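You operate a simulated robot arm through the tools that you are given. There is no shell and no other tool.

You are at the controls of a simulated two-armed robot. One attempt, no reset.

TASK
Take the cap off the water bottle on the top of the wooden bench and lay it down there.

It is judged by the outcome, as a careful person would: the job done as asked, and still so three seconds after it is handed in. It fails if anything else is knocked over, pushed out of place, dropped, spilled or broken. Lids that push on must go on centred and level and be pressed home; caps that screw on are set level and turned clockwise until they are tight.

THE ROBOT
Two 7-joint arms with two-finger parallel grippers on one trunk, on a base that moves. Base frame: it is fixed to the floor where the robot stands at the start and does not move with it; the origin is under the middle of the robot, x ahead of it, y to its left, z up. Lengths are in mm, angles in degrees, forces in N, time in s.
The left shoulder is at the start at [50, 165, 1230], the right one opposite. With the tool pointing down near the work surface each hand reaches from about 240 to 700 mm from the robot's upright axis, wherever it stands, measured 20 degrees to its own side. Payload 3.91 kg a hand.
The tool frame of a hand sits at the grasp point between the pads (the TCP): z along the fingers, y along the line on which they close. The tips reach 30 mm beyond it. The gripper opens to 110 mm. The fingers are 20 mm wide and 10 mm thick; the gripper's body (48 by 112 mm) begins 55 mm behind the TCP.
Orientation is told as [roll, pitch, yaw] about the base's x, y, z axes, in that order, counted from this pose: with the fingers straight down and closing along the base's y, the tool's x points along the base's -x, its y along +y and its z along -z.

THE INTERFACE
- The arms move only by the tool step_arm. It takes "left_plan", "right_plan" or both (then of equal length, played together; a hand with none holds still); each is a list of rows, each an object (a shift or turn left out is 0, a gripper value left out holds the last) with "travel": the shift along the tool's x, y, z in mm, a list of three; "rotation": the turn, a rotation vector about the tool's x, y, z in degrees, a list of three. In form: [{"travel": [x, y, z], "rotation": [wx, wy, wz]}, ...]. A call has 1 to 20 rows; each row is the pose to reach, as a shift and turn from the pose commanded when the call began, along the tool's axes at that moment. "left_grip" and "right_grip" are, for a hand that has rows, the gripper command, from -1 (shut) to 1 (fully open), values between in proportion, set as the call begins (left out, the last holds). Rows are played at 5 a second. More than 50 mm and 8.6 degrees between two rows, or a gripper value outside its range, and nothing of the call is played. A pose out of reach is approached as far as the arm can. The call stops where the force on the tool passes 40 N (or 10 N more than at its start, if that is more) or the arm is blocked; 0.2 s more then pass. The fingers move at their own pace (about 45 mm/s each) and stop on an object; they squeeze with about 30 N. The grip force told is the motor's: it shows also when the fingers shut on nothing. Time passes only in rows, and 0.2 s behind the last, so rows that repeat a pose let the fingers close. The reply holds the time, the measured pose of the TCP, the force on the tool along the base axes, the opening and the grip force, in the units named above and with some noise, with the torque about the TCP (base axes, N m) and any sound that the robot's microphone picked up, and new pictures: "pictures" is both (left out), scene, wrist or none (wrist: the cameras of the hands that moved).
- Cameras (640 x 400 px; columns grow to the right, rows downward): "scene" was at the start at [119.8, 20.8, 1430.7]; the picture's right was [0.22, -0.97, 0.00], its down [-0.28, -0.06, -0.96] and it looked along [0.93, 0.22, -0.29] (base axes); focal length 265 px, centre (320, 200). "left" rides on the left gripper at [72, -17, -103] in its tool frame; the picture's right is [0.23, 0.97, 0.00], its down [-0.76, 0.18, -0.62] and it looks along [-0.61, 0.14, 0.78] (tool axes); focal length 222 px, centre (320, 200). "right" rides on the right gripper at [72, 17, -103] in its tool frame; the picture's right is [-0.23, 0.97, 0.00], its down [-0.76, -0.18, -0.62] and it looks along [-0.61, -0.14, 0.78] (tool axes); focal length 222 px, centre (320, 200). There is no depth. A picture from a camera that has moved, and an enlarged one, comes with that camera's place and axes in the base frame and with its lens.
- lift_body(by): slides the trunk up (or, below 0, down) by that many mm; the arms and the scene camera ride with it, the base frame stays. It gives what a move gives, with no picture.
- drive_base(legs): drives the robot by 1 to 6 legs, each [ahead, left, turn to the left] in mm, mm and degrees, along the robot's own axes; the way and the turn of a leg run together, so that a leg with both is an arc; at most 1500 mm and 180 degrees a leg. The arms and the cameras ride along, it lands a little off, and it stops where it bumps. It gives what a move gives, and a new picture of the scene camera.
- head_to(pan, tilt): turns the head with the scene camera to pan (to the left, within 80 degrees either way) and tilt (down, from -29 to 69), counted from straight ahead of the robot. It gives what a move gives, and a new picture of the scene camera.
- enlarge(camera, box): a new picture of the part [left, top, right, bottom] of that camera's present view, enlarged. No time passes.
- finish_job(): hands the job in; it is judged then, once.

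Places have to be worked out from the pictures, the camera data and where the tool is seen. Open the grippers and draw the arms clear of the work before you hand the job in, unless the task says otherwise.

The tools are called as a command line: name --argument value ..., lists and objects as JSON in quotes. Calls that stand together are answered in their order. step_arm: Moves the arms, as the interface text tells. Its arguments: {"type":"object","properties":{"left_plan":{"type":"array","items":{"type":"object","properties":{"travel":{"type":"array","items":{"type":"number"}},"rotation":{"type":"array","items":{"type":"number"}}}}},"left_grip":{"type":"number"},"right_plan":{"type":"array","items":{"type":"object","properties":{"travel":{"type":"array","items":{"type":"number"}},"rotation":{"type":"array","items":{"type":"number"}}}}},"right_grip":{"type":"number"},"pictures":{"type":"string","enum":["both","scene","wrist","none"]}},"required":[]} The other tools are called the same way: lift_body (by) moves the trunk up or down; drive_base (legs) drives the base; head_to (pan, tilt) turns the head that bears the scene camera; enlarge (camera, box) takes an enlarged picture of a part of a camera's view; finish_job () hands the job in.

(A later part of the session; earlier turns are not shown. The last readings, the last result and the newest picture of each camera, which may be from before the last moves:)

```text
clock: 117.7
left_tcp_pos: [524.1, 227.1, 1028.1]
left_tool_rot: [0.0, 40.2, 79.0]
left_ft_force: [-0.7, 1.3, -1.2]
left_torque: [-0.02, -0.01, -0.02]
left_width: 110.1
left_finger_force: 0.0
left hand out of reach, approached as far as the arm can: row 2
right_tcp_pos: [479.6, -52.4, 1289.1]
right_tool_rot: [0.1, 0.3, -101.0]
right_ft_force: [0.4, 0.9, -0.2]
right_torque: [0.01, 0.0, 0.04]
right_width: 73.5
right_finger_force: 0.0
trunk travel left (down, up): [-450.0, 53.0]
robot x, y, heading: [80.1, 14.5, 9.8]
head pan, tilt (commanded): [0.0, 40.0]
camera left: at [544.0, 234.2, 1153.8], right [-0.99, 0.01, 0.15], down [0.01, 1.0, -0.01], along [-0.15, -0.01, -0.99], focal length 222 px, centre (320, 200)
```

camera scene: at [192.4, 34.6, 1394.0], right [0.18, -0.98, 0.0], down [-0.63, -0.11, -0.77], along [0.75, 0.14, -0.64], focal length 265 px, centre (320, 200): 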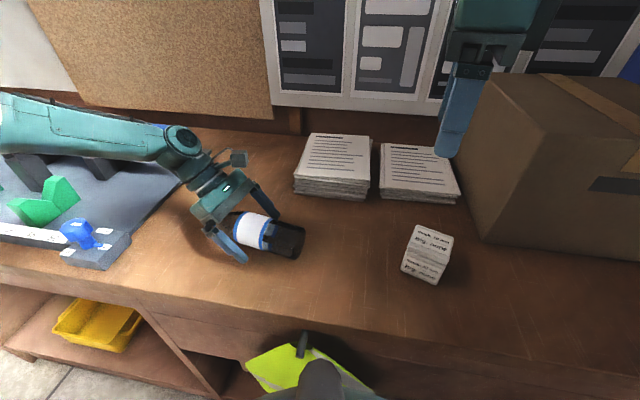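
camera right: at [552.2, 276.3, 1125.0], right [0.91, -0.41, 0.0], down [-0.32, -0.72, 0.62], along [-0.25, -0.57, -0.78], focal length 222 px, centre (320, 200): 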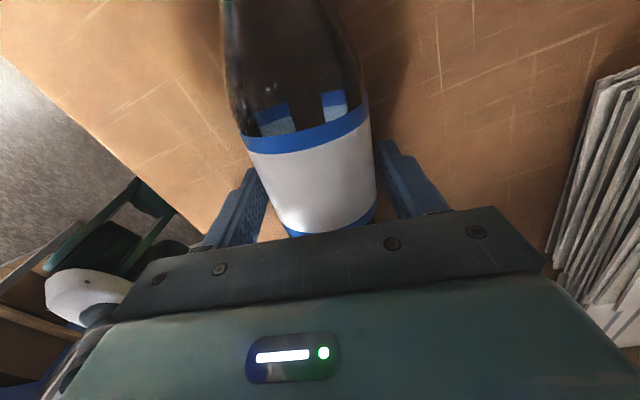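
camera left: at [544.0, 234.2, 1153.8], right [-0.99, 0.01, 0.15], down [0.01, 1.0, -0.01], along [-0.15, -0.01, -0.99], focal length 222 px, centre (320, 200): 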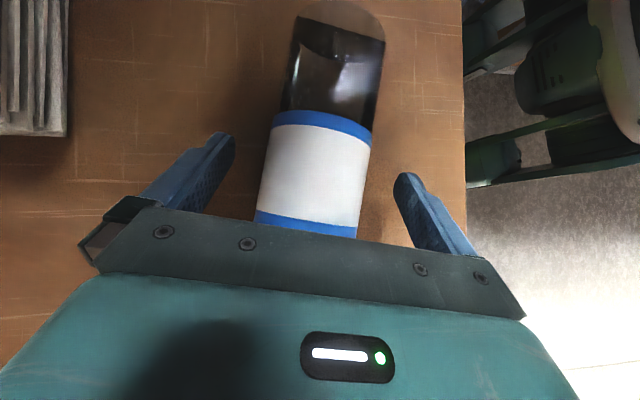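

The pads overlap the bottle's axis well enough. I close the left hand on it.

step_arm --left_plan '[{"travel": [0, 0, 0]}, {"travel": [0, 0, 0]}, {"travel": [0, 0, 0]}, {"travel": [0, 0, 0]}, {"travel": [0, 0, 0]}, {"travel": [0, 0, 0]}]' --left_grip -1 --pictures "both"

```text
clock: 119.1
left_tcp_pos: [524.3, 226.0, 1027.9]
left_tool_rot: [0.0, 40.1, 79.0]
left_ft_force: [2.0, -1.2, 2.4]
left_torque: [-0.04, -0.05, 0.1]
left_width: 61.2
left_finger_force: 29.9
right_tcp_pos: [479.1, -51.8, 1287.9]
right_tool_rot: [0.1, 0.2, -101.0]
right_ft_force: [-0.5, -0.5, -0.7]
right_torque: [0.01, -0.01, 0.02]
right_width: 73.2
right_finger_force: 0.0
trunk travel left (down, up): [-450.0, 53.0]
robot x, y, heading: [82.0, 13.6, 10.5]
head pan, tilt (commanded): [0.0, 40.0]
camera scene: at [192.6, 34.5, 1394.0], right [0.18, -0.98, 0.0], down [-0.63, -0.11, -0.77], along [0.75, 0.14, -0.64], focal length 265 px, centre (320, 200)
camera left: at [544.2, 234.2, 1154.1], right [-0.99, 0.01, 0.15], down [0.01, 1.0, -0.01], along [-0.15, -0.01, -0.99], focal length 222 px, centre (320, 200)
```

scene: 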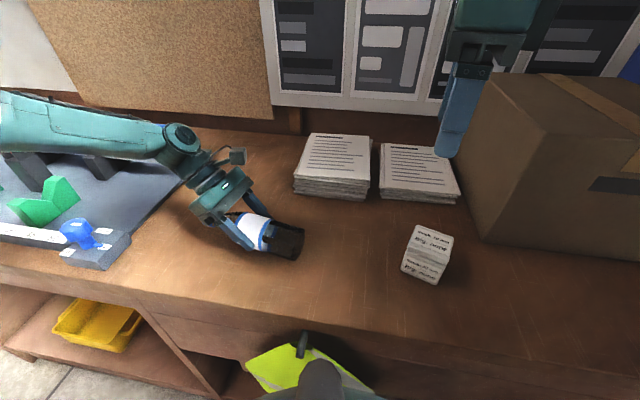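
left: 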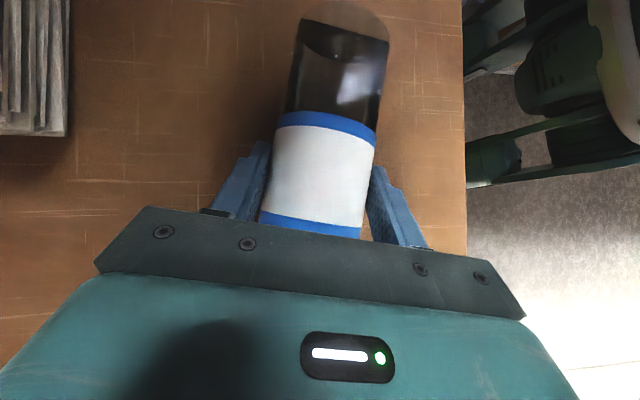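

Gripped at 61 mm, 30 N. I lift it 20 mm straight up, slowly, and check that it holds.

step_arm --left_plan '[{"travel": [3.2, 0, -3.8]}, {"travel": [6.4, 0, -7.7]}, {"travel": [9.6, 0, -11.5]}, {"travel": [12.9, 0, -15.3]}, {"travel": [12.9, 0, -15.3]}]' --pictures "both"

enlarge --camera "scene" --box '[150, 150, 350, 290]'

```text
clock: 120.3
left_tcp_pos: [522.3, 227.9, 1047.7]
left_tool_rot: [0.1, 40.1, 79.2]
left_ft_force: [0.4, 0.0, -4.9]
left_torque: [0.07, 0.0, -0.01]
left_width: 61.6
left_finger_force: 30.0
right_tcp_pos: [480.6, -50.8, 1288.8]
right_tool_rot: [0.0, 0.2, -101.0]
right_ft_force: [0.2, 0.1, -0.1]
right_torque: [0.01, -0.01, 0.03]
right_width: 73.1
right_finger_force: 0.1
trunk travel left (down, up): [-450.0, 53.0]
robot x, y, heading: [78.4, 13.8, 10.0]
head pan, tilt (commanded): [0.0, 40.0]
camera scene: at [192.9, 34.7, 1393.9], right [0.18, -0.98, 0.0], down [-0.63, -0.11, -0.77], along [0.75, 0.14, -0.64], focal length 265 px, centre (320, 200)
camera left: at [543.8, 234.6, 1173.6], right [-0.99, 0.02, 0.15], down [0.01, 1.0, -0.01], along [-0.15, -0.01, -0.99], focal length 222 px, centre (320, 200)
```

scene: 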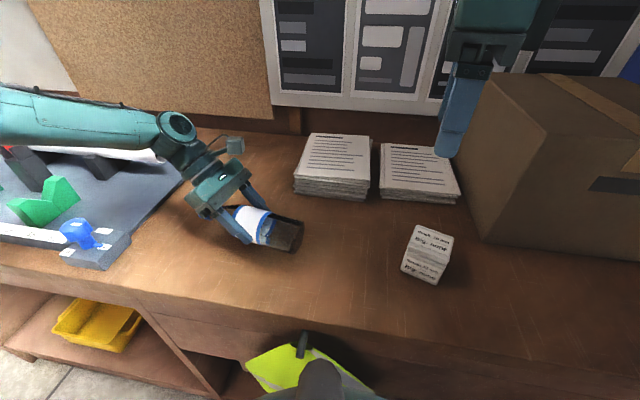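
left: 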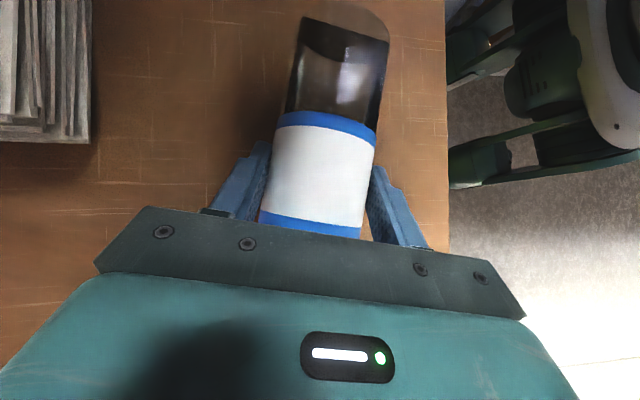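

```text
2.86 times, centred on (250, 220) of scene
camera zoom: at [192.9, 34.7, 1393.9], right [0.18, -0.98, 0.0], down [-0.63, -0.11, -0.77], along [0.75, 0.14, -0.64], focal length 757 px, centre (520, 143)
```

zoom: 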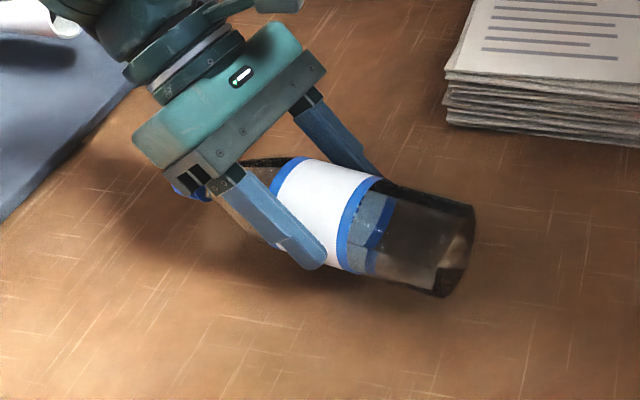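

The bottle holds firmly, 4.9 N of weight and no slip. I raise it and draw it back to an open area at about (490, 290, 1180).

step_arm --left_plan '[{"travel": [5.4, 5.4, -17]}, {"travel": [10.7, 10.8, -34]}, {"travel": [16, 16, -51]}, {"travel": [21.5, 21.5, -68]}, {"travel": [27, 27, -85]}, {"travel": [32, 32, -102]}, {"travel": [37.5, 38, -119]}, {"travel": [43, 43, -136]}]' --pictures "scene"

```text
clock: 122.1
left_tcp_pos: [491.3, 289.1, 1179.9]
left_tool_rot: [0.1, 40.1, 79.2]
left_ft_force: [-0.4, 0.5, -4.7]
left_torque: [0.05, -0.02, 0.0]
left_width: 61.5
left_finger_force: 30.0
right_tcp_pos: [479.2, -52.5, 1288.6]
right_tool_rot: [0.2, 0.1, -101.1]
right_ft_force: [-0.1, 0.3, 0.3]
right_torque: [0.01, -0.01, 0.01]
right_width: 73.5
right_finger_force: 0.0
trunk travel left (down, up): [-450.0, 53.0]
robot x, y, heading: [80.8, 13.0, 10.1]
head pan, tilt (commanded): [0.0, 40.0]
camera scene: at [192.6, 34.8, 1394.0], right [0.18, -0.98, 0.0], down [-0.63, -0.11, -0.77], along [0.75, 0.14, -0.64], focal length 265 px, centre (320, 200)
```

scene: 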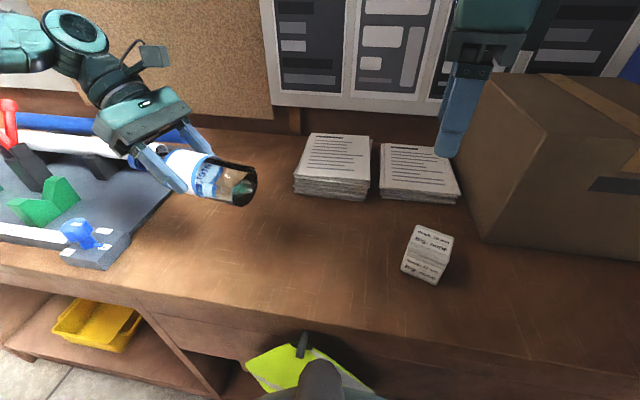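

Now I tilt the hand back to straight down (pitch 40° → 0), which raises the cap end by 40°.

step_arm --left_plan '[{"rotation": [0, -5, 0]}, {"rotation": [0, -10, 0]}, {"rotation": [0, -15, 0]}, {"rotation": [0, -20, 0]}, {"rotation": [0, -25, 0]}, {"rotation": [0, -30, 0]}, {"rotation": [0, -35, 0]}, {"rotation": [0, -40, 0]}]' --pictures "scene"

```text
clock: 123.9
left_tcp_pos: [491.8, 289.7, 1180.5]
left_tool_rot: [0.0, 0.0, 78.9]
left_ft_force: [0.1, 0.3, -4.6]
left_torque: [0.07, 0.0, -0.02]
left_width: 61.5
left_finger_force: 30.3
right_tcp_pos: [480.0, -51.4, 1287.8]
right_tool_rot: [0.0, 0.2, -101.0]
right_ft_force: [-0.2, 0.7, -0.5]
right_torque: [0.01, 0.01, 0.01]
right_width: 73.0
right_finger_force: 0.0
trunk travel left (down, up): [-450.0, 53.0]
robot x, y, heading: [79.7, 13.4, 10.1]
head pan, tilt (commanded): [0.0, 40.0]
camera scene: at [192.9, 34.6, 1394.0], right [0.18, -0.98, 0.0], down [-0.63, -0.11, -0.77], along [0.75, 0.14, -0.64], focal length 265 px, centre (320, 200)
```

scene: 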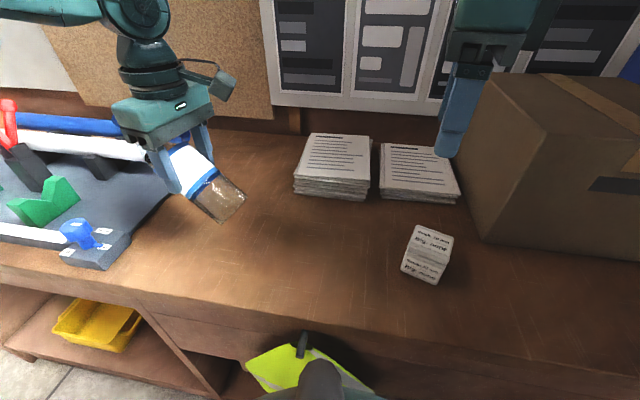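

The bottle is now tilted cap-up. I turn the yaw from 79° to about 5°, in slow steps.

step_arm --left_plan '[{"travel": [0, 0, 0], "rotation": [0, 0, 5.5]}, {"rotation": [0, 0, 11]}, {"rotation": [0, 0, 16.5]}, {"rotation": [0, 0, 22]}, {"rotation": [0, 0, 27.5]}, {"rotation": [0, 0, 33]}, {"rotation": [0, 0, 38.5]}, {"rotation": [0, 0, 44]}, {"rotation": [0, 0, 49.5]}, {"rotation": [0, 0, 55]}, {"rotation": [0, 0, 60]}, {"rotation": [0, 0, 65]}, {"rotation": [0, 0, 70]}, {"rotation": [0, 0, 74]}]' --pictures "scene"

```text
clock: 126.9
left_tcp_pos: [491.1, 289.9, 1179.5]
left_tool_rot: [-0.1, 0.2, 4.9]
left_ft_force: [-0.3, 0.5, -4.6]
left_torque: [-0.05, -0.01, -0.03]
left_width: 61.3
left_finger_force: 29.8
right_tcp_pos: [478.6, -52.7, 1288.6]
right_tool_rot: [0.1, 0.1, -101.1]
right_ft_force: [0.7, 0.1, -0.1]
right_torque: [-0.02, 0.0, 0.01]
right_width: 73.4
right_finger_force: 0.1
trunk travel left (down, up): [-450.0, 53.0]
robot x, y, heading: [84.8, 12.5, 10.0]
head pan, tilt (commanded): [0.0, 40.0]
camera scene: at [192.8, 34.8, 1394.0], right [0.18, -0.98, 0.0], down [-0.63, -0.11, -0.77], along [0.75, 0.14, -0.64], focal length 265 px, centre (320, 200)
```

scene: 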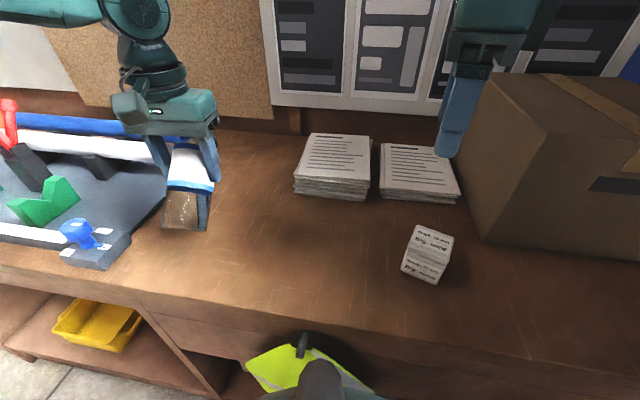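

Now I pitch the hand forward from 0 to −50°, which should bring the bottle upright, while rising 30 mm.

step_arm --left_plan '[{"travel": [0, 0, -4], "rotation": [0, -5, 0]}, {"travel": [0, 0, -8], "rotation": [0, -10, 0]}, {"travel": [0, 0, -12], "rotation": [0, -15, 0]}, {"travel": [0, 0, -16], "rotation": [0, -20, 0]}, {"travel": [0, 0, -20], "rotation": [0, -25, 0]}, {"travel": [0, 0, -24], "rotation": [0, -30, 0]}, {"travel": [0, 0, -28], "rotation": [0, -35, 0]}, {"travel": [0, 0, -30], "rotation": [0, -40, 0]}, {"travel": [0, 0, -30], "rotation": [0, -45, 0]}, {"travel": [0, 0, -30], "rotation": [0, -50, 0]}]' --pictures "both"

```text
clock: 129.1
left_tcp_pos: [493.2, 289.7, 1209.5]
left_tool_rot: [-0.3, -50.0, 5.3]
left_ft_force: [-0.4, 0.2, -3.9]
left_torque: [0.01, 0.06, -0.02]
left_width: 61.8
left_finger_force: 30.0
right_tcp_pos: [479.5, -51.7, 1288.4]
right_tool_rot: [-0.1, 0.2, -101.0]
right_ft_force: [-0.8, 0.4, 0.3]
right_torque: [-0.02, 0.0, -0.01]
right_width: 73.3
right_finger_force: 0.1
trunk travel left (down, up): [-450.0, 53.0]
robot x, y, heading: [80.8, 14.2, 10.1]
head pan, tilt (commanded): [0.0, 40.0]
camera scene: at [192.8, 35.0, 1394.0], right [0.18, -0.98, 0.0], down [-0.63, -0.11, -0.77], along [0.75, 0.14, -0.64], focal length 265 px, centre (320, 200)
camera left: at [370.4, 261.4, 1222.0], right [-0.23, 0.96, -0.18], down [0.0, 0.18, 0.98], along [0.97, 0.23, -0.04], focal length 222 px, centre (320, 200)
```

scene: 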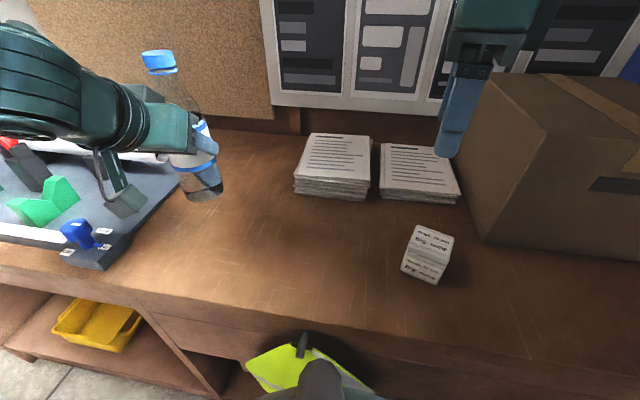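
left: 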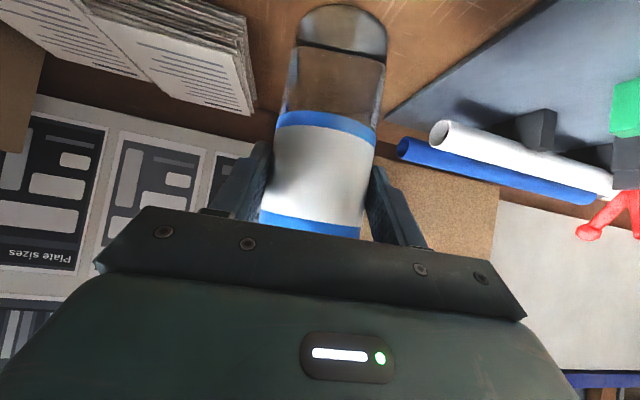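

The bottle is upright again in the left hand with its cap on. I swing the hand's yaw to about −50°, the pose that worked before, while staying high.

step_arm --left_plan '[{"rotation": [4.2, 0, 3.5]}, {"rotation": [8.4, 0, 7.1]}, {"rotation": [12.6, 0, 10.6]}, {"rotation": [16.8, 0, 14.2]}, {"rotation": [21, 0, 17.7]}, {"rotation": [25.3, 0, 21.2]}, {"rotation": [29.5, 0, 24.8]}, {"rotation": [33.7, 0, 28.3]}, {"rotation": [37.9, 0, 31.9]}, {"rotation": [42.1, 0, 35.4]}]' --pictures "both"

```text
clock: 131.3
left_tcp_pos: [492.4, 289.9, 1209.7]
left_tool_rot: [-0.2, -50.0, -50.0]
left_ft_force: [-0.1, 0.0, -3.8]
left_torque: [0.02, 0.02, 0.01]
left_width: 61.4
left_finger_force: 30.4
right_tcp_pos: [479.7, -51.4, 1289.1]
right_tool_rot: [0.1, 0.2, -101.1]
right_ft_force: [-0.1, -0.7, -0.2]
right_torque: [0.02, -0.03, -0.01]
right_width: 73.2
right_finger_force: 0.1
trunk travel left (down, up): [-450.0, 53.0]
robot x, y, heading: [81.0, 16.2, 10.2]
head pan, tilt (commanded): [0.0, 40.0]
camera scene: at [193.0, 34.9, 1393.9], right [0.18, -0.98, 0.0], down [-0.63, -0.11, -0.77], along [0.75, 0.14, -0.64], focal length 265 px, centre (320, 200)
camera left: at [400.6, 374.7, 1221.0], right [0.65, 0.74, -0.18], down [0.15, 0.11, 0.98], along [0.74, -0.67, -0.04], focal length 222 px, centre (320, 200)
```

scene: 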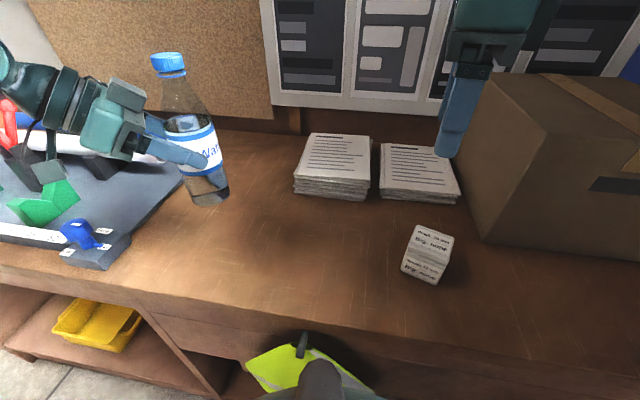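
left: 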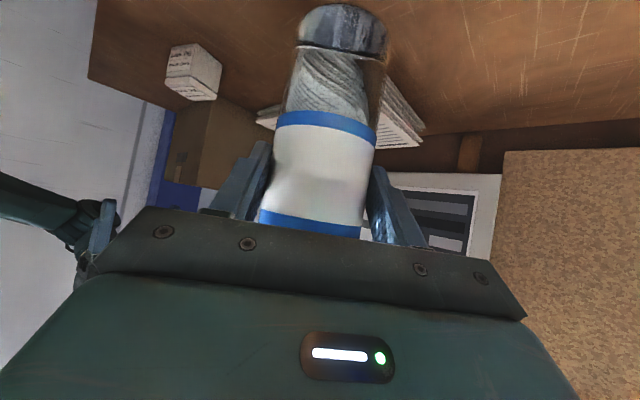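

The bottle hangs upright within about a degree. I move it over its former place near (598, 183), with its base about 25 mm above the bench.

step_arm --left_plan '[{"travel": [-1, 1.3, 18]}, {"travel": [-2, 2.7, 37]}, {"travel": [-3, 4, 55]}, {"travel": [-4, 5.4, 74]}, {"travel": [-5, 6.7, 92]}, {"travel": [-6, 8, 110]}, {"travel": [-7, 9.4, 129]}, {"travel": [-8, 10.7, 147]}, {"travel": [-8.9, 12, 160]}]' --pictures "both"

enlarge --camera "scene" --box '[180, 90, 380, 250]'

```text
clock: 133.3
left_tcp_pos: [583.3, 199.0, 1114.4]
left_tool_rot: [-0.1, -50.0, -49.9]
left_ft_force: [0.1, 0.5, -4.2]
left_torque: [0.04, 0.07, -0.01]
left_width: 61.2
left_finger_force: 30.0
right_tcp_pos: [480.9, -52.2, 1288.8]
right_tool_rot: [0.0, 0.3, -101.0]
right_ft_force: [-0.6, 0.4, 0.3]
right_torque: [0.06, -0.02, -0.02]
right_width: 73.0
right_finger_force: 0.1
trunk travel left (down, up): [-450.0, 53.0]
robot x, y, heading: [83.4, 15.3, 10.1]
head pan, tilt (commanded): [0.0, 40.0]
camera scene: at [193.2, 34.6, 1393.9], right [0.18, -0.98, 0.0], down [-0.63, -0.11, -0.77], along [0.75, 0.14, -0.64], focal length 265 px, centre (320, 200)
camera left: at [491.6, 283.5, 1125.5], right [0.65, 0.74, -0.18], down [0.14, 0.11, 0.98], along [0.74, -0.67, -0.04], focal length 222 px, centre (320, 200)
```

scene: 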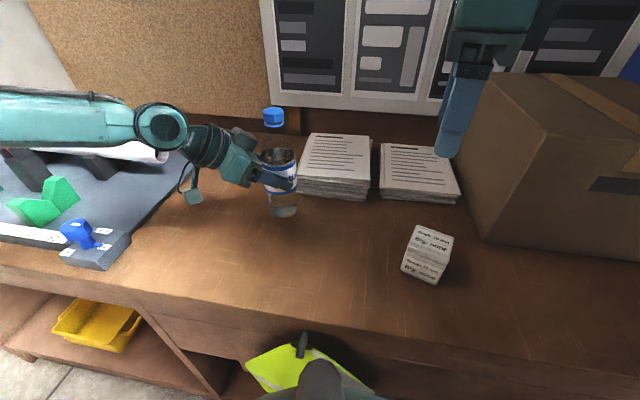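
left: 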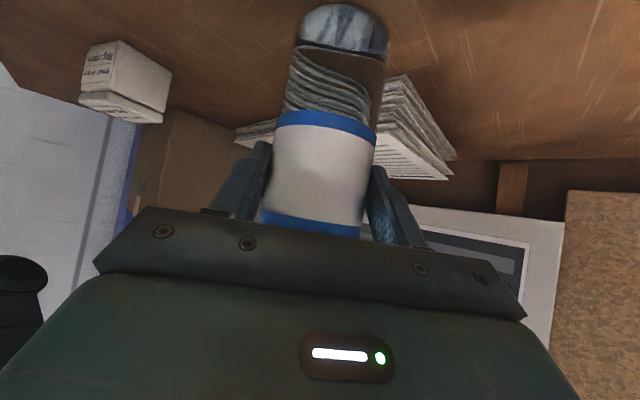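

```text
2.50 times, centred on (280, 170) of scene
camera zoom: at [193.2, 34.6, 1393.9], right [0.18, -0.98, 0.0], down [-0.63, -0.11, -0.77], along [0.75, 0.14, -0.64], focal length 663 px, centre (420, 275)
```

zoom: 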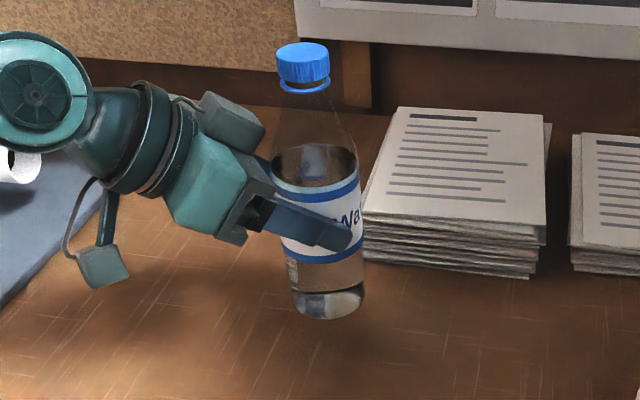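

It is held upright over its place. I lower it straight down 25 mm, then will feel for the bench.

step_arm --left_plan '[{"travel": [3.8, 0, 3.2]}, {"travel": [7.7, 0, 6.4]}, {"travel": [11.5, 0, 9.6]}, {"travel": [15.3, 0, 12.9]}, {"travel": [19.2, 0, 16.1]}]' --pictures "none"

enlarge --camera "scene" --box '[180, 90, 380, 250]'

```text
clock: 134.5
left_tcp_pos: [582.9, 199.3, 1088.7]
left_tool_rot: [-0.2, -50.0, -49.9]
left_ft_force: [-0.5, -1.0, -4.5]
left_torque: [0.06, 0.06, 0.03]
left_width: 61.5
left_finger_force: 29.8
right_tcp_pos: [479.3, -52.1, 1288.6]
right_tool_rot: [0.1, 0.2, -101.0]
right_ft_force: [-0.4, 0.2, -0.2]
right_torque: [0.03, -0.02, 0.01]
right_width: 73.3
right_finger_force: 0.1
trunk travel left (down, up): [-450.0, 53.0]
robot x, y, heading: [80.5, 11.3, 10.1]
head pan, tilt (commanded): [0.0, 40.0]
```

```text
2.50 times, centred on (280, 170) of scene
camera zoom: at [192.9, 34.7, 1393.9], right [0.18, -0.98, 0.0], down [-0.63, -0.11, -0.77], along [0.75, 0.14, -0.64], focal length 663 px, centre (420, 275)
```

zoom: 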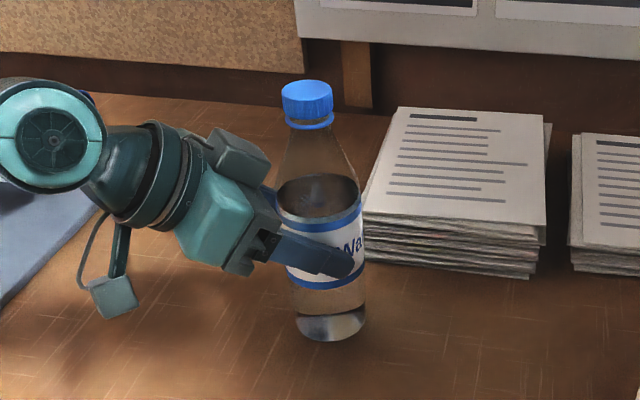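

Still free (−4.5 N of weight). I go down in small steps.

step_arm --left_plan '[{"travel": [1.15, 0, 0.96]}, {"travel": [2.3, 0, 1.9]}, {"travel": [3.1, 0, 2.6]}]' --pictures "none"

```text
clock: 135.3
left_tcp_pos: [585.2, 198.9, 1085.0]
left_tool_rot: [-0.2, -50.0, -49.9]
left_ft_force: [0.6, -0.4, -4.4]
left_torque: [0.06, 0.04, -0.01]
left_width: 61.3
left_finger_force: 30.0
right_tcp_pos: [479.5, -51.2, 1289.3]
right_tool_rot: [0.0, 0.3, -101.0]
right_ft_force: [-0.5, 0.2, -1.3]
right_torque: [0.01, 0.02, 0.0]
right_width: 73.2
right_finger_force: 0.1
trunk travel left (down, up): [-450.0, 53.0]
robot x, y, heading: [81.7, 16.2, 10.1]
head pan, tilt (commanded): [0.0, 40.0]
```

step_arm --left_plan '[{"travel": [0.8, 0, 0.64]}, {"travel": [1.5, 0, 1.3]}, {"travel": [2.3, 0, 1.9]}]' --pictures "none"

```text
clock: 136.1
left_tcp_pos: [582.8, 197.9, 1081.9]
left_tool_rot: [-0.1, -50.0, -49.9]
left_ft_force: [0.3, 0.7, -3.9]
left_torque: [0.05, 0.05, 0.02]
left_width: 61.1
left_finger_force: 30.4
right_tcp_pos: [480.7, -52.3, 1288.4]
right_tool_rot: [0.1, 0.2, -101.0]
right_ft_force: [0.0, 0.5, -0.6]
right_torque: [-0.01, -0.01, 0.02]
right_width: 73.2
right_finger_force: 0.1
trunk travel left (down, up): [-450.0, 53.0]
robot x, y, heading: [78.5, 15.1, 10.3]
head pan, tilt (commanded): [0.0, 40.0]
```

No contact yet at z=1082. I keep lowering gently.

step_arm --left_plan '[{"travel": [0.8, 0, 0.64]}, {"travel": [1.5, 0, 1.3]}, {"travel": [2.3, 0, 1.9]}]' --pictures "none"

enlarge --camera "scene" --box '[200, 130, 360, 240]'

```text
clock: 136.9
left_tcp_pos: [582.0, 199.5, 1081.6]
left_tool_rot: [0.1, -50.1, -50.0]
left_ft_force: [-2.3, 2.8, 6.3]
left_torque: [-0.1, 0.1, -0.06]
left_width: 61.6
left_finger_force: 29.9
right_tcp_pos: [478.4, -51.5, 1290.3]
right_tool_rot: [0.0, 0.2, -101.1]
right_ft_force: [0.3, 0.2, -0.7]
right_torque: [0.0, -0.01, 0.0]
right_width: 73.5
right_finger_force: 0.0
trunk travel left (down, up): [-450.0, 53.0]
robot x, y, heading: [80.8, 16.7, 10.1]
head pan, tilt (commanded): [0.0, 40.0]
```

```text
3.64 times, centred on (280, 185) of scene
camera zoom: at [191.6, 34.7, 1394.3], right [0.18, -0.98, 0.0], down [-0.63, -0.11, -0.77], along [0.75, 0.14, -0.64], focal length 964 px, centre (466, 254)
```

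zoom: 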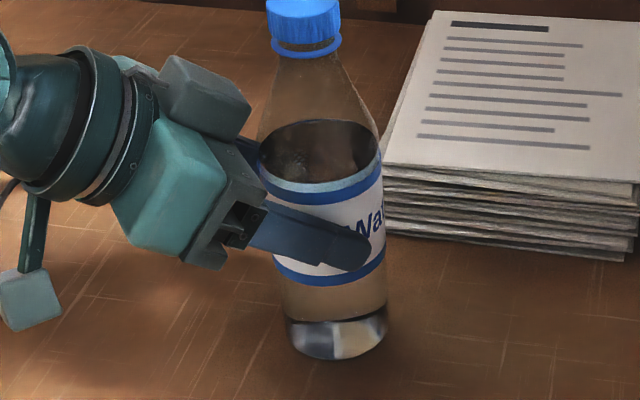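

The base touches down squarely: +6 N with almost no torque. I ease off 0.7 mm and open the left fingers a little so the bottle can settle flat on the bench.

step_arm --left_plan '[{"travel": [-0.5, 0, -0.45]}, {"travel": [-0.5, 0, -0.45]}]' --pictures "none"

step_arm --left_plan '[{"travel": [0, 0, 0]}, {"travel": [0, 0, 0]}, {"travel": [0, 0, 0]}, {"travel": [0, 0, 0]}]' --left_grip 0.33 --pictures "both"

enlarge --camera "scene" --box '[200, 100, 360, 240]'

```text
clock: 137.5
left_tcp_pos: [582.4, 198.3, 1080.9]
left_tool_rot: [0.1, -50.2, -50.2]
left_ft_force: [-0.9, 4.0, 9.2]
left_torque: [-0.08, -0.11, 0.03]
left_width: 61.4
left_finger_force: 30.0
right_tcp_pos: [478.0, -52.0, 1287.8]
right_tool_rot: [0.2, 0.2, -101.0]
right_ft_force: [0.8, 0.6, -0.1]
right_torque: [0.01, 0.01, 0.01]
right_width: 73.3
right_finger_force: 0.2
trunk travel left (down, up): [-450.0, 53.0]
robot x, y, heading: [76.0, 16.9, 10.1]
head pan, tilt (commanded): [0.0, 40.0]
```

```text
clock: 138.5
left_tcp_pos: [583.4, 200.0, 1078.9]
left_tool_rot: [-0.2, -50.0, -49.9]
left_ft_force: [0.1, -0.3, 0.2]
left_torque: [0.02, 0.01, -0.03]
left_width: 73.1
left_finger_force: 0.1
right_tcp_pos: [478.5, -51.7, 1289.2]
right_tool_rot: [0.1, 0.2, -101.0]
right_ft_force: [0.6, -0.7, 0.1]
right_torque: [0.01, 0.05, -0.01]
right_width: 73.2
right_finger_force: 0.0
trunk travel left (down, up): [-450.0, 53.0]
robot x, y, heading: [79.6, 18.0, 10.1]
head pan, tilt (commanded): [0.0, 40.0]
camera scene: at [192.5, 34.6, 1394.0], right [0.18, -0.98, 0.0], down [-0.63, -0.11, -0.77], along [0.75, 0.14, -0.64], focal length 265 px, centre (320, 200)
camera left: at [491.2, 283.6, 1090.8], right [0.65, 0.74, -0.18], down [0.15, 0.11, 0.98], along [0.74, -0.67, -0.04], focal length 222 px, centre (320, 200)
```

scene: 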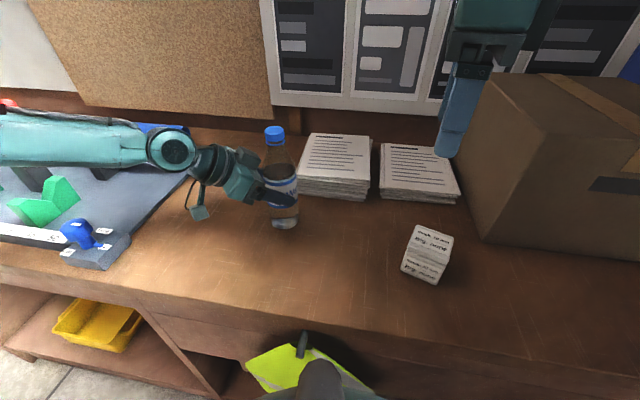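
left: 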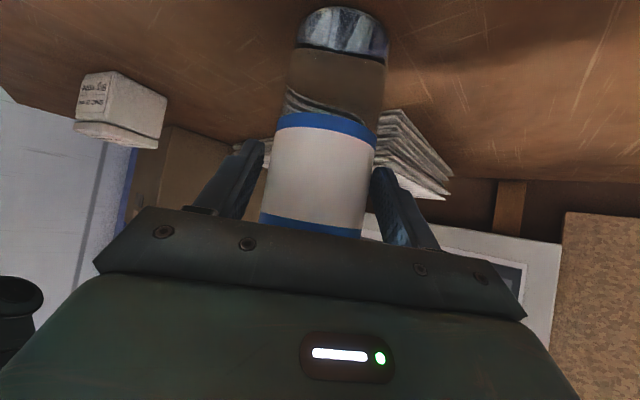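

```text
2.86 times, centred on (280, 170) of scene
camera zoom: at [192.5, 34.6, 1394.0], right [0.18, -0.98, 0.0], down [-0.63, -0.11, -0.77], along [0.75, 0.14, -0.64], focal length 757 px, centre (434, 286)
```

zoom: 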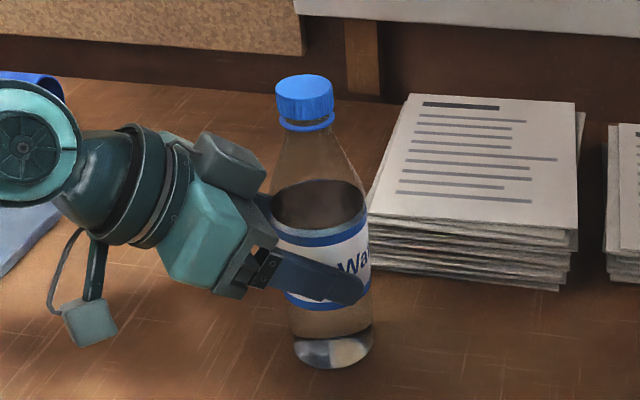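

The bottle stands upright on its own again. I lower the left hand 12 mm to the earlier hold height and close it on the body.

step_arm --left_plan '[{"travel": [2.5, 0, 3.3]}, {"travel": [5, 0, 6.7]}, {"travel": [7.3, 0, 10]}]' --pictures "none"

step_arm --left_plan '[{"travel": [0, 0, 0]}, {"travel": [0, 0, 0]}, {"travel": [0, 0, 0]}, {"travel": [0, 0, 0]}]' --left_grip -1 --pictures "both"

```text
clock: 139.3
left_tcp_pos: [585.9, 196.4, 1067.8]
left_tool_rot: [-0.1, -50.0, -50.0]
left_ft_force: [-0.3, 0.4, -0.1]
left_torque: [-0.02, 0.02, 0.02]
left_width: 73.3
left_finger_force: 0.0
right_tcp_pos: [479.0, -52.1, 1288.7]
right_tool_rot: [0.1, 0.2, -101.1]
right_ft_force: [0.1, -0.5, 0.0]
right_torque: [0.0, 0.02, -0.04]
right_width: 73.2
right_finger_force: 0.1
trunk travel left (down, up): [-450.0, 53.0]
robot x, y, heading: [81.9, 15.3, 10.2]
head pan, tilt (commanded): [0.0, 40.0]
```

```text
clock: 140.3
left_tcp_pos: [584.9, 196.9, 1068.6]
left_tool_rot: [0.0, -50.0, -49.9]
left_ft_force: [0.9, -0.1, -0.3]
left_torque: [0.09, -0.08, 0.0]
left_width: 61.5
left_finger_force: 30.0
right_tcp_pos: [480.2, -51.1, 1288.6]
right_tool_rot: [0.0, 0.2, -100.9]
right_ft_force: [0.0, -0.3, -0.8]
right_torque: [0.0, 0.02, 0.02]
right_width: 73.0
right_finger_force: 0.2
trunk travel left (down, up): [-450.0, 53.0]
robot x, y, heading: [77.2, 13.0, 10.0]
head pan, tilt (commanded): [0.0, 40.0]
camera scene: at [192.5, 34.6, 1394.0], right [0.18, -0.98, 0.0], down [-0.63, -0.11, -0.77], along [0.75, 0.14, -0.64], focal length 265 px, centre (320, 200)
camera left: at [493.4, 281.7, 1078.8], right [0.65, 0.74, -0.17], down [0.14, 0.11, 0.98], along [0.74, -0.67, -0.04], focal length 222 px, centre (320, 200)
```

scene: 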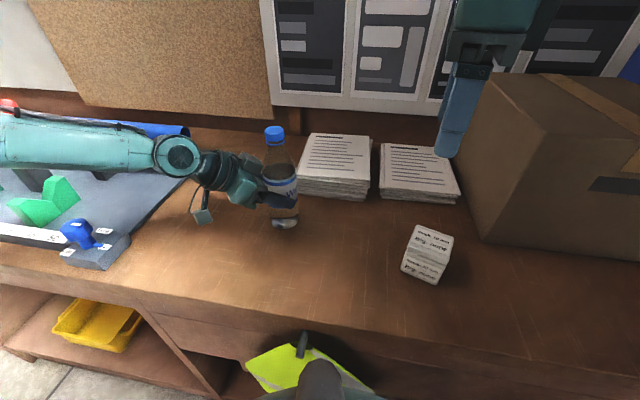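
left: 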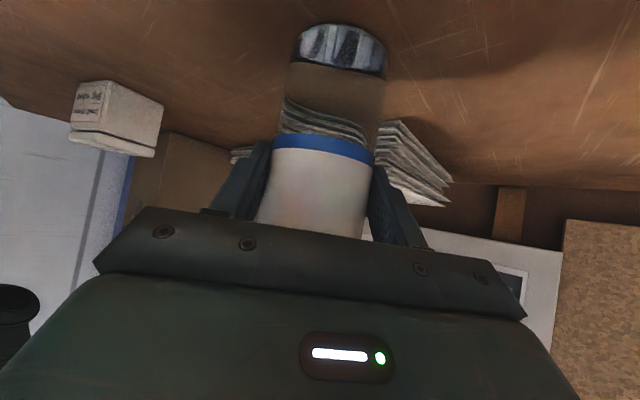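

The bottle is held again at 61.5 mm, 30 N. I bring the right hand slowly over the cap at z≈1250 while turning it to the −150° starting yaw.

step_arm --right_plan '[{"travel": [18, 5, 2], "rotation": [0, 0, 3.5]}, {"travel": [36, 10, 5], "rotation": [0, 0, 7]}, {"travel": [54, 15, 8], "rotation": [0, 0, 10.5]}, {"travel": [72, 20, 11], "rotation": [0, 0, 14]}, {"travel": [90, 25, 14], "rotation": [0, 0, 17.5]}, {"travel": [108, 29, 17], "rotation": [0, 0, 21]}, {"travel": [126, 34, 20], "rotation": [0, 0, 24.5]}, {"travel": [144, 39, 23], "rotation": [0, 0, 28]}, {"travel": [162, 44, 26], "rotation": [0, 0, 31.5]}, {"travel": [180, 49, 29], "rotation": [0, 0, 35]}, {"travel": [198, 54, 32], "rotation": [0, 0, 38.5]}, {"travel": [216, 59, 34], "rotation": [0, 0, 42]}, {"travel": [234, 64, 36], "rotation": [0, 0, 45.5]}, {"travel": [252, 68.6, 38], "rotation": [0, 0, 49]}]' --right_grip 0 --pictures "both"

enlarge --camera "right" --box '[240, 70, 400, 190]'

enlarge --camera "scene" --box '[210, 70, 350, 190]'

```text
clock: 143.3
left_tcp_pos: [584.3, 198.3, 1068.3]
left_tool_rot: [-0.2, -50.0, -49.9]
left_ft_force: [-0.6, 1.7, 0.9]
left_torque: [0.2, 0.07, 0.01]
left_width: 61.2
left_finger_force: 30.7
right_tcp_pos: [593.2, 185.3, 1250.3]
right_tool_rot: [-0.2, 0.2, -149.9]
right_ft_force: [0.7, -0.4, 0.0]
right_torque: [0.02, -0.01, -0.02]
right_width: 54.8
right_finger_force: 0.1
trunk travel left (down, up): [-450.0, 53.0]
robot x, y, heading: [81.9, 13.6, 10.5]
head pan, tilt (commanded): [0.0, 40.0]
camera scene: at [192.1, 35.6, 1394.0], right [0.18, -0.98, 0.0], down [-0.63, -0.12, -0.77], along [0.75, 0.14, -0.64], focal length 265 px, centre (320, 200)
camera right: at [664.1, 204.8, 1354.1], right [0.29, -0.96, 0.0], down [-0.75, -0.23, 0.62], along [-0.59, -0.18, -0.78], focal length 222 px, centre (320, 200)
```

scene: 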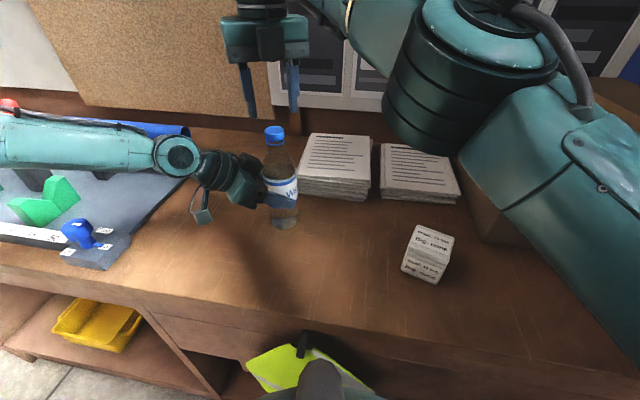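
right: 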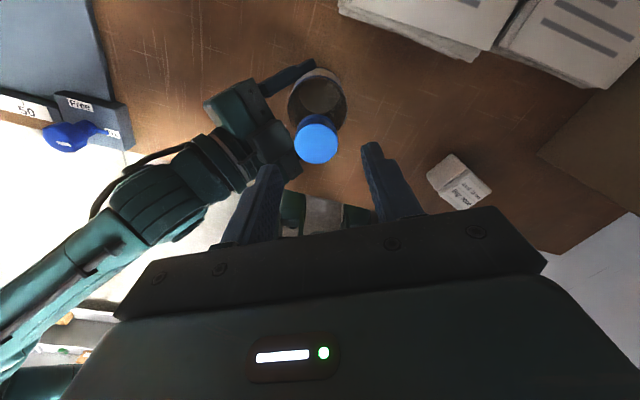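

```text
3.33 times, centred on (320, 130) of right
camera zoom: at [664.1, 204.8, 1354.1], right [0.29, -0.96, 0.0], down [-0.75, -0.23, 0.62], along [-0.59, -0.18, -0.78], focal length 740 px, centre (320, 433)
```

zoom: 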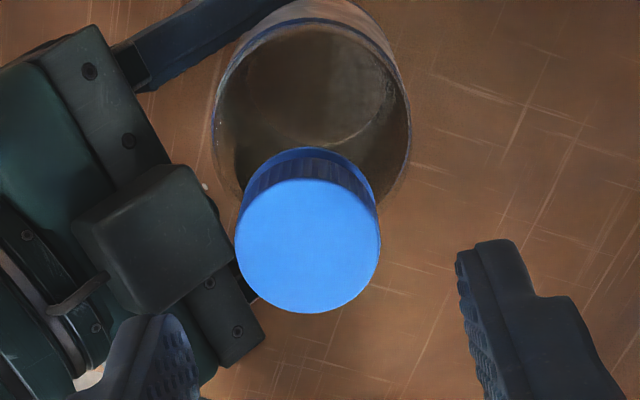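

```text
3.33 times, centred on (280, 130) of scene
camera zoom: at [192.1, 35.6, 1394.0], right [0.18, -0.98, 0.0], down [-0.63, -0.12, -0.77], along [0.75, 0.14, -0.64], focal length 883 px, centre (453, 433)
```

zoom: 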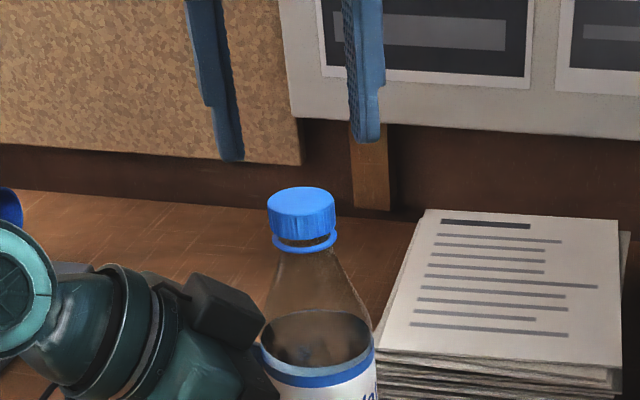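

I let the sway settle, shift the hand by the measured 2 mm, and come down to z≈1220 to compare fingertips and cap closely.

step_arm --right_plan '[{"travel": [0.5, -2, 0]}, {"travel": [0.5, -2, 10]}, {"travel": [0.5, -2, 20]}, {"travel": [0.5, -2, 30]}, {"travel": [0.5, -2, 30]}, {"travel": [0.5, -2, 30]}]' --pictures "none"

enlarge --camera "right" --box '[240, 80, 400, 200]'

enlarge --camera "scene" --box '[230, 90, 330, 170]'

```text
clock: 144.7
left_tcp_pos: [585.8, 196.8, 1067.5]
left_tool_rot: [-0.1, -50.0, -49.8]
left_ft_force: [-0.7, 1.5, -0.2]
left_torque: [0.11, 0.01, 0.03]
left_width: 61.6
left_finger_force: 29.9
right_tcp_pos: [596.7, 187.6, 1222.0]
right_tool_rot: [-0.1, 0.2, -150.0]
right_ft_force: [-0.8, 0.2, -0.4]
right_torque: [-0.02, 0.01, 0.0]
right_width: 54.9
right_finger_force: 0.0
trunk travel left (down, up): [-450.0, 53.0]
robot x, y, heading: [81.1, 11.4, 10.3]
head pan, tilt (commanded): [0.0, 40.0]
```

```text
3.33 times, centred on (320, 140) of right
camera zoom: at [666.3, 206.5, 1325.8], right [0.29, -0.96, 0.0], down [-0.75, -0.23, 0.62], along [-0.6, -0.18, -0.78], focal length 740 px, centre (320, 400)
```

zoom: 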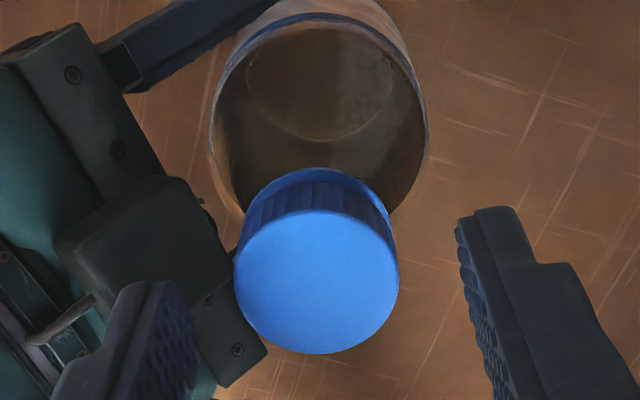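

```text
5.00 times, centred on (280, 130) of scene
camera zoom: at [192.5, 34.7, 1394.0], right [0.18, -0.98, 0.0], down [-0.63, -0.11, -0.77], along [0.75, 0.14, -0.64], focal length 1325 px, centre (520, 550)
```

zoom: 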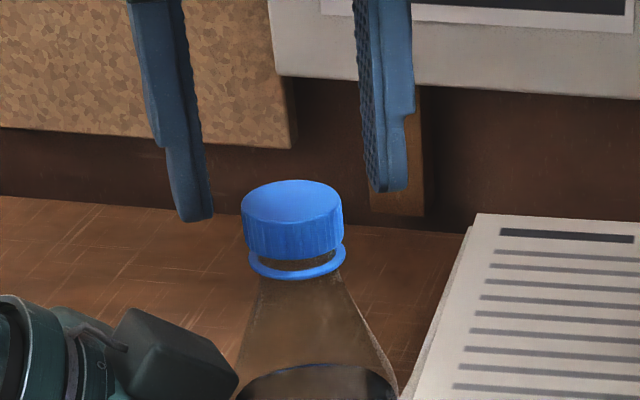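

Cameras agree on a small residual offset of about (−1, −1.8) mm in the tool frame, with the cap top near z≈1195. I correct it and lower so the tips reach about 11 mm down the cap.

step_arm --right_plan '[{"travel": [-1, -1.8, 0]}, {"travel": [-1, -1.8, 4.5]}, {"travel": [-1, -1.8, 9]}]' --pictures "none"

enlarge --camera "scene" --box '[230, 90, 330, 170]'

```text
clock: 145.5
left_tcp_pos: [586.2, 196.1, 1066.8]
left_tool_rot: [0.0, -50.0, -49.9]
left_ft_force: [-0.9, 1.1, 0.9]
left_torque: [0.1, -0.04, -0.03]
left_width: 61.3
left_finger_force: 30.2
right_tcp_pos: [592.5, 187.2, 1214.0]
right_tool_rot: [0.0, 0.1, -150.0]
right_ft_force: [0.5, -0.8, 0.0]
right_torque: [0.0, 0.03, 0.02]
right_width: 55.0
right_finger_force: 0.1
trunk travel left (down, up): [-450.0, 53.0]
robot x, y, heading: [81.5, 19.1, 10.4]
head pan, tilt (commanded): [0.0, 40.0]
```

```text
5.00 times, centred on (280, 130) of scene
camera zoom: at [192.5, 34.7, 1394.0], right [0.18, -0.98, 0.0], down [-0.63, -0.11, -0.77], along [0.75, 0.14, -0.64], focal length 1325 px, centre (520, 550)
```

zoom: 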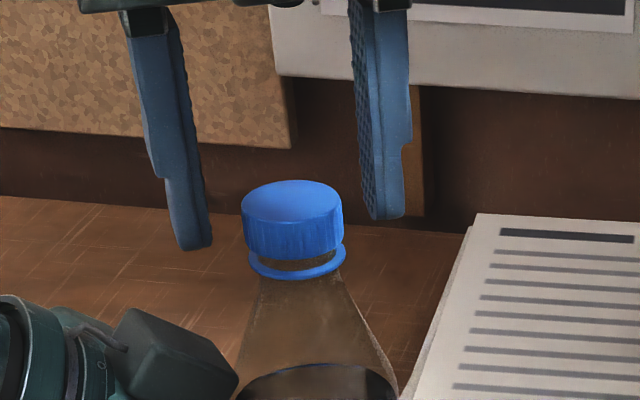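

The fingertips are centred on the cap and level with its lower skirt. I close the right hand.

step_arm --right_plan '[{"travel": [0, 0, 0]}, {"travel": [0, 0, 0]}, {"travel": [0, 0, 0]}, {"travel": [0, 0, 0]}]' --right_grip -1 --pictures "none"

enlarge --camera "scene" --box '[230, 90, 330, 170]'

```text
clock: 146.5
left_tcp_pos: [584.8, 197.6, 1068.4]
left_tool_rot: [-0.2, -50.0, -49.9]
left_ft_force: [-1.4, 2.8, -0.3]
left_torque: [-0.41, -0.35, -0.01]
left_width: 61.5
left_finger_force: 30.3
right_tcp_pos: [593.2, 186.2, 1211.9]
right_tool_rot: [-0.1, 0.2, -150.1]
right_ft_force: [2.5, -3.6, 0.1]
right_torque: [-0.14, -0.08, 0.0]
right_width: 31.0
right_finger_force: 30.3
trunk travel left (down, up): [-450.0, 53.0]
robot x, y, heading: [83.3, 18.1, 10.3]
head pan, tilt (commanded): [0.0, 40.0]
```

```text
5.00 times, centred on (280, 130) of scene
camera zoom: at [192.5, 34.5, 1394.0], right [0.18, -0.98, 0.0], down [-0.63, -0.11, -0.77], along [0.75, 0.14, -0.64], focal length 1325 px, centre (520, 550)
```

zoom: 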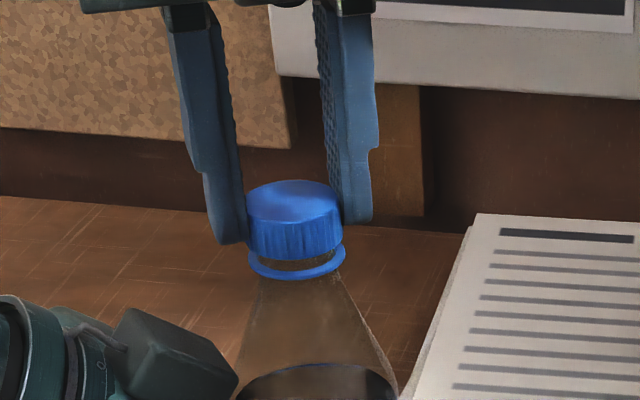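

The cap is gripped at 31.0 mm with a 4 N side force. I shift 0.6 mm to relieve it and turn 40° counter-clockwise, rising with the thread.

step_arm --right_plan '[{"travel": [0, 0.6, 0]}, {"travel": [0, 0.6, -0.1], "rotation": [0, 0, -5]}, {"travel": [0, 0.6, -0.1], "rotation": [0, 0, -10]}, {"travel": [0, 0.6, -0.2], "rotation": [0, 0, -15]}, {"travel": [0, 0.6, -0.3], "rotation": [0, 0, -20]}, {"travel": [0, 0.6, -0.3], "rotation": [0, 0, -25]}, {"travel": [0, 0.6, -0.4], "rotation": [0, 0, -30]}, {"travel": [0, 0.6, -0.4], "rotation": [0, 0, -35]}, {"travel": [0, 0.6, -0.5], "rotation": [0, 0, -40]}]' --pictures "none"

```text
clock: 148.5
left_tcp_pos: [585.9, 197.5, 1068.1]
left_tool_rot: [-0.1, -50.0, -49.9]
left_ft_force: [-3.5, 3.2, 0.3]
left_torque: [-0.16, -0.44, 0.01]
left_width: 61.4
left_finger_force: 30.0
right_tcp_pos: [593.7, 187.1, 1214.9]
right_tool_rot: [0.0, 0.2, -110.0]
right_ft_force: [4.0, -2.4, 0.2]
right_torque: [-0.09, -0.08, -0.02]
right_width: 30.9
right_finger_force: 29.5
trunk travel left (down, up): [-450.0, 53.0]
robot x, y, heading: [79.6, 17.1, 10.0]
head pan, tilt (commanded): [0.0, 40.0]
```

Forces are small (4.0, −2.4, 0.2 N). I nudge 0.7 mm towards the cap's natural axis and turn another 40°.

step_arm --right_plan '[{"travel": [0, 0.7, 0]}, {"travel": [0, 0.7, -0.1], "rotation": [0, 0, -5]}, {"travel": [0, 0.7, -0.1], "rotation": [0, 0, -10]}, {"travel": [0, 0.7, -0.2], "rotation": [0, 0, -15]}, {"travel": [0, 0.7, -0.3], "rotation": [0, 0, -20]}, {"travel": [0, 0.7, -0.3], "rotation": [0, 0, -25]}, {"travel": [0, 0.7, -0.4], "rotation": [0, 0, -30]}, {"travel": [0, 0.7, -0.4], "rotation": [0, 0, -35]}, {"travel": [0, 0.7, -0.5], "rotation": [0, 0, -40]}]' --pictures "none"

enlarge --camera "scene" --box '[230, 90, 330, 170]'

```text
clock: 150.5
left_tcp_pos: [585.2, 196.7, 1068.1]
left_tool_rot: [-0.1, -50.0, -50.0]
left_ft_force: [0.1, 0.1, -0.6]
left_torque: [0.11, -0.01, 0.02]
left_width: 61.3
left_finger_force: 29.7
right_tcp_pos: [593.1, 186.7, 1214.1]
right_tool_rot: [0.0, 0.2, -69.9]
right_ft_force: [-0.7, 0.1, -0.3]
right_torque: [-0.01, -0.01, -0.03]
right_width: 31.3
right_finger_force: 29.9
trunk travel left (down, up): [-450.0, 53.0]
robot x, y, heading: [77.2, 17.1, 10.6]
head pan, tilt (commanded): [0.0, 40.0]
```

```text
5.00 times, centred on (280, 130) of scene
camera zoom: at [192.5, 34.6, 1394.0], right [0.18, -0.98, 0.0], down [-0.63, -0.11, -0.77], along [0.75, 0.14, -0.64], focal length 1325 px, centre (520, 550)
```

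zoom: 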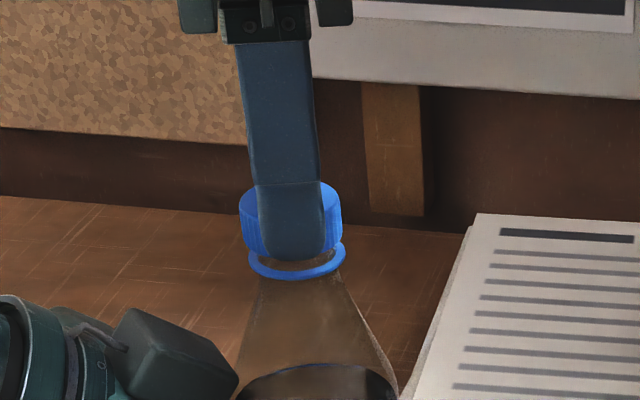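

Side forces have dropped to zero on both hands, so the cap may have come free. I lift 1.5 mm gently to feel for resistance.

step_arm --right_plan '[{"travel": [0, 0, -0.5]}, {"travel": [0, 0, -1]}, {"travel": [0, 0, -1.5]}]' --pictures "none"

enlarge --camera "scene" --box '[230, 90, 330, 170]'

```text
clock: 151.3
left_tcp_pos: [585.7, 197.3, 1067.2]
left_tool_rot: [-0.1, -50.0, -49.9]
left_ft_force: [0.6, 0.0, 0.0]
left_torque: [0.07, 0.0, -0.02]
left_width: 61.4
left_finger_force: 30.6
right_tcp_pos: [594.5, 185.5, 1215.1]
right_tool_rot: [0.2, 0.1, -70.0]
right_ft_force: [0.3, 0.1, 0.3]
right_torque: [-0.01, 0.0, 0.02]
right_width: 31.0
right_finger_force: 30.2
trunk travel left (down, up): [-450.0, 53.0]
robot x, y, heading: [82.6, 13.9, 10.2]
head pan, tilt (commanded): [0.0, 40.0]
```

```text
5.00 times, centred on (280, 130) of scene
camera zoom: at [192.5, 34.6, 1394.0], right [0.18, -0.98, 0.0], down [-0.63, -0.11, -0.77], along [0.75, 0.14, -0.64], focal length 1325 px, centre (520, 550)
```

zoom: 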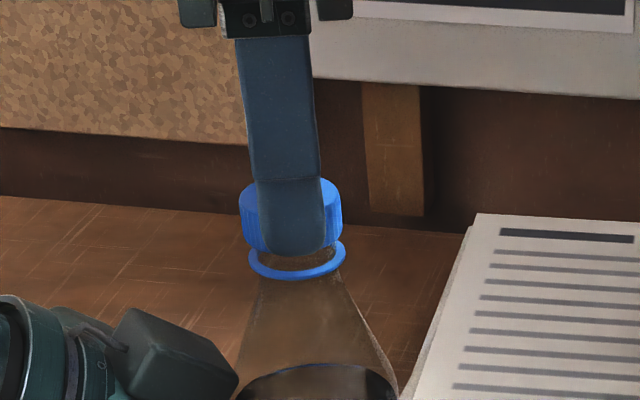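

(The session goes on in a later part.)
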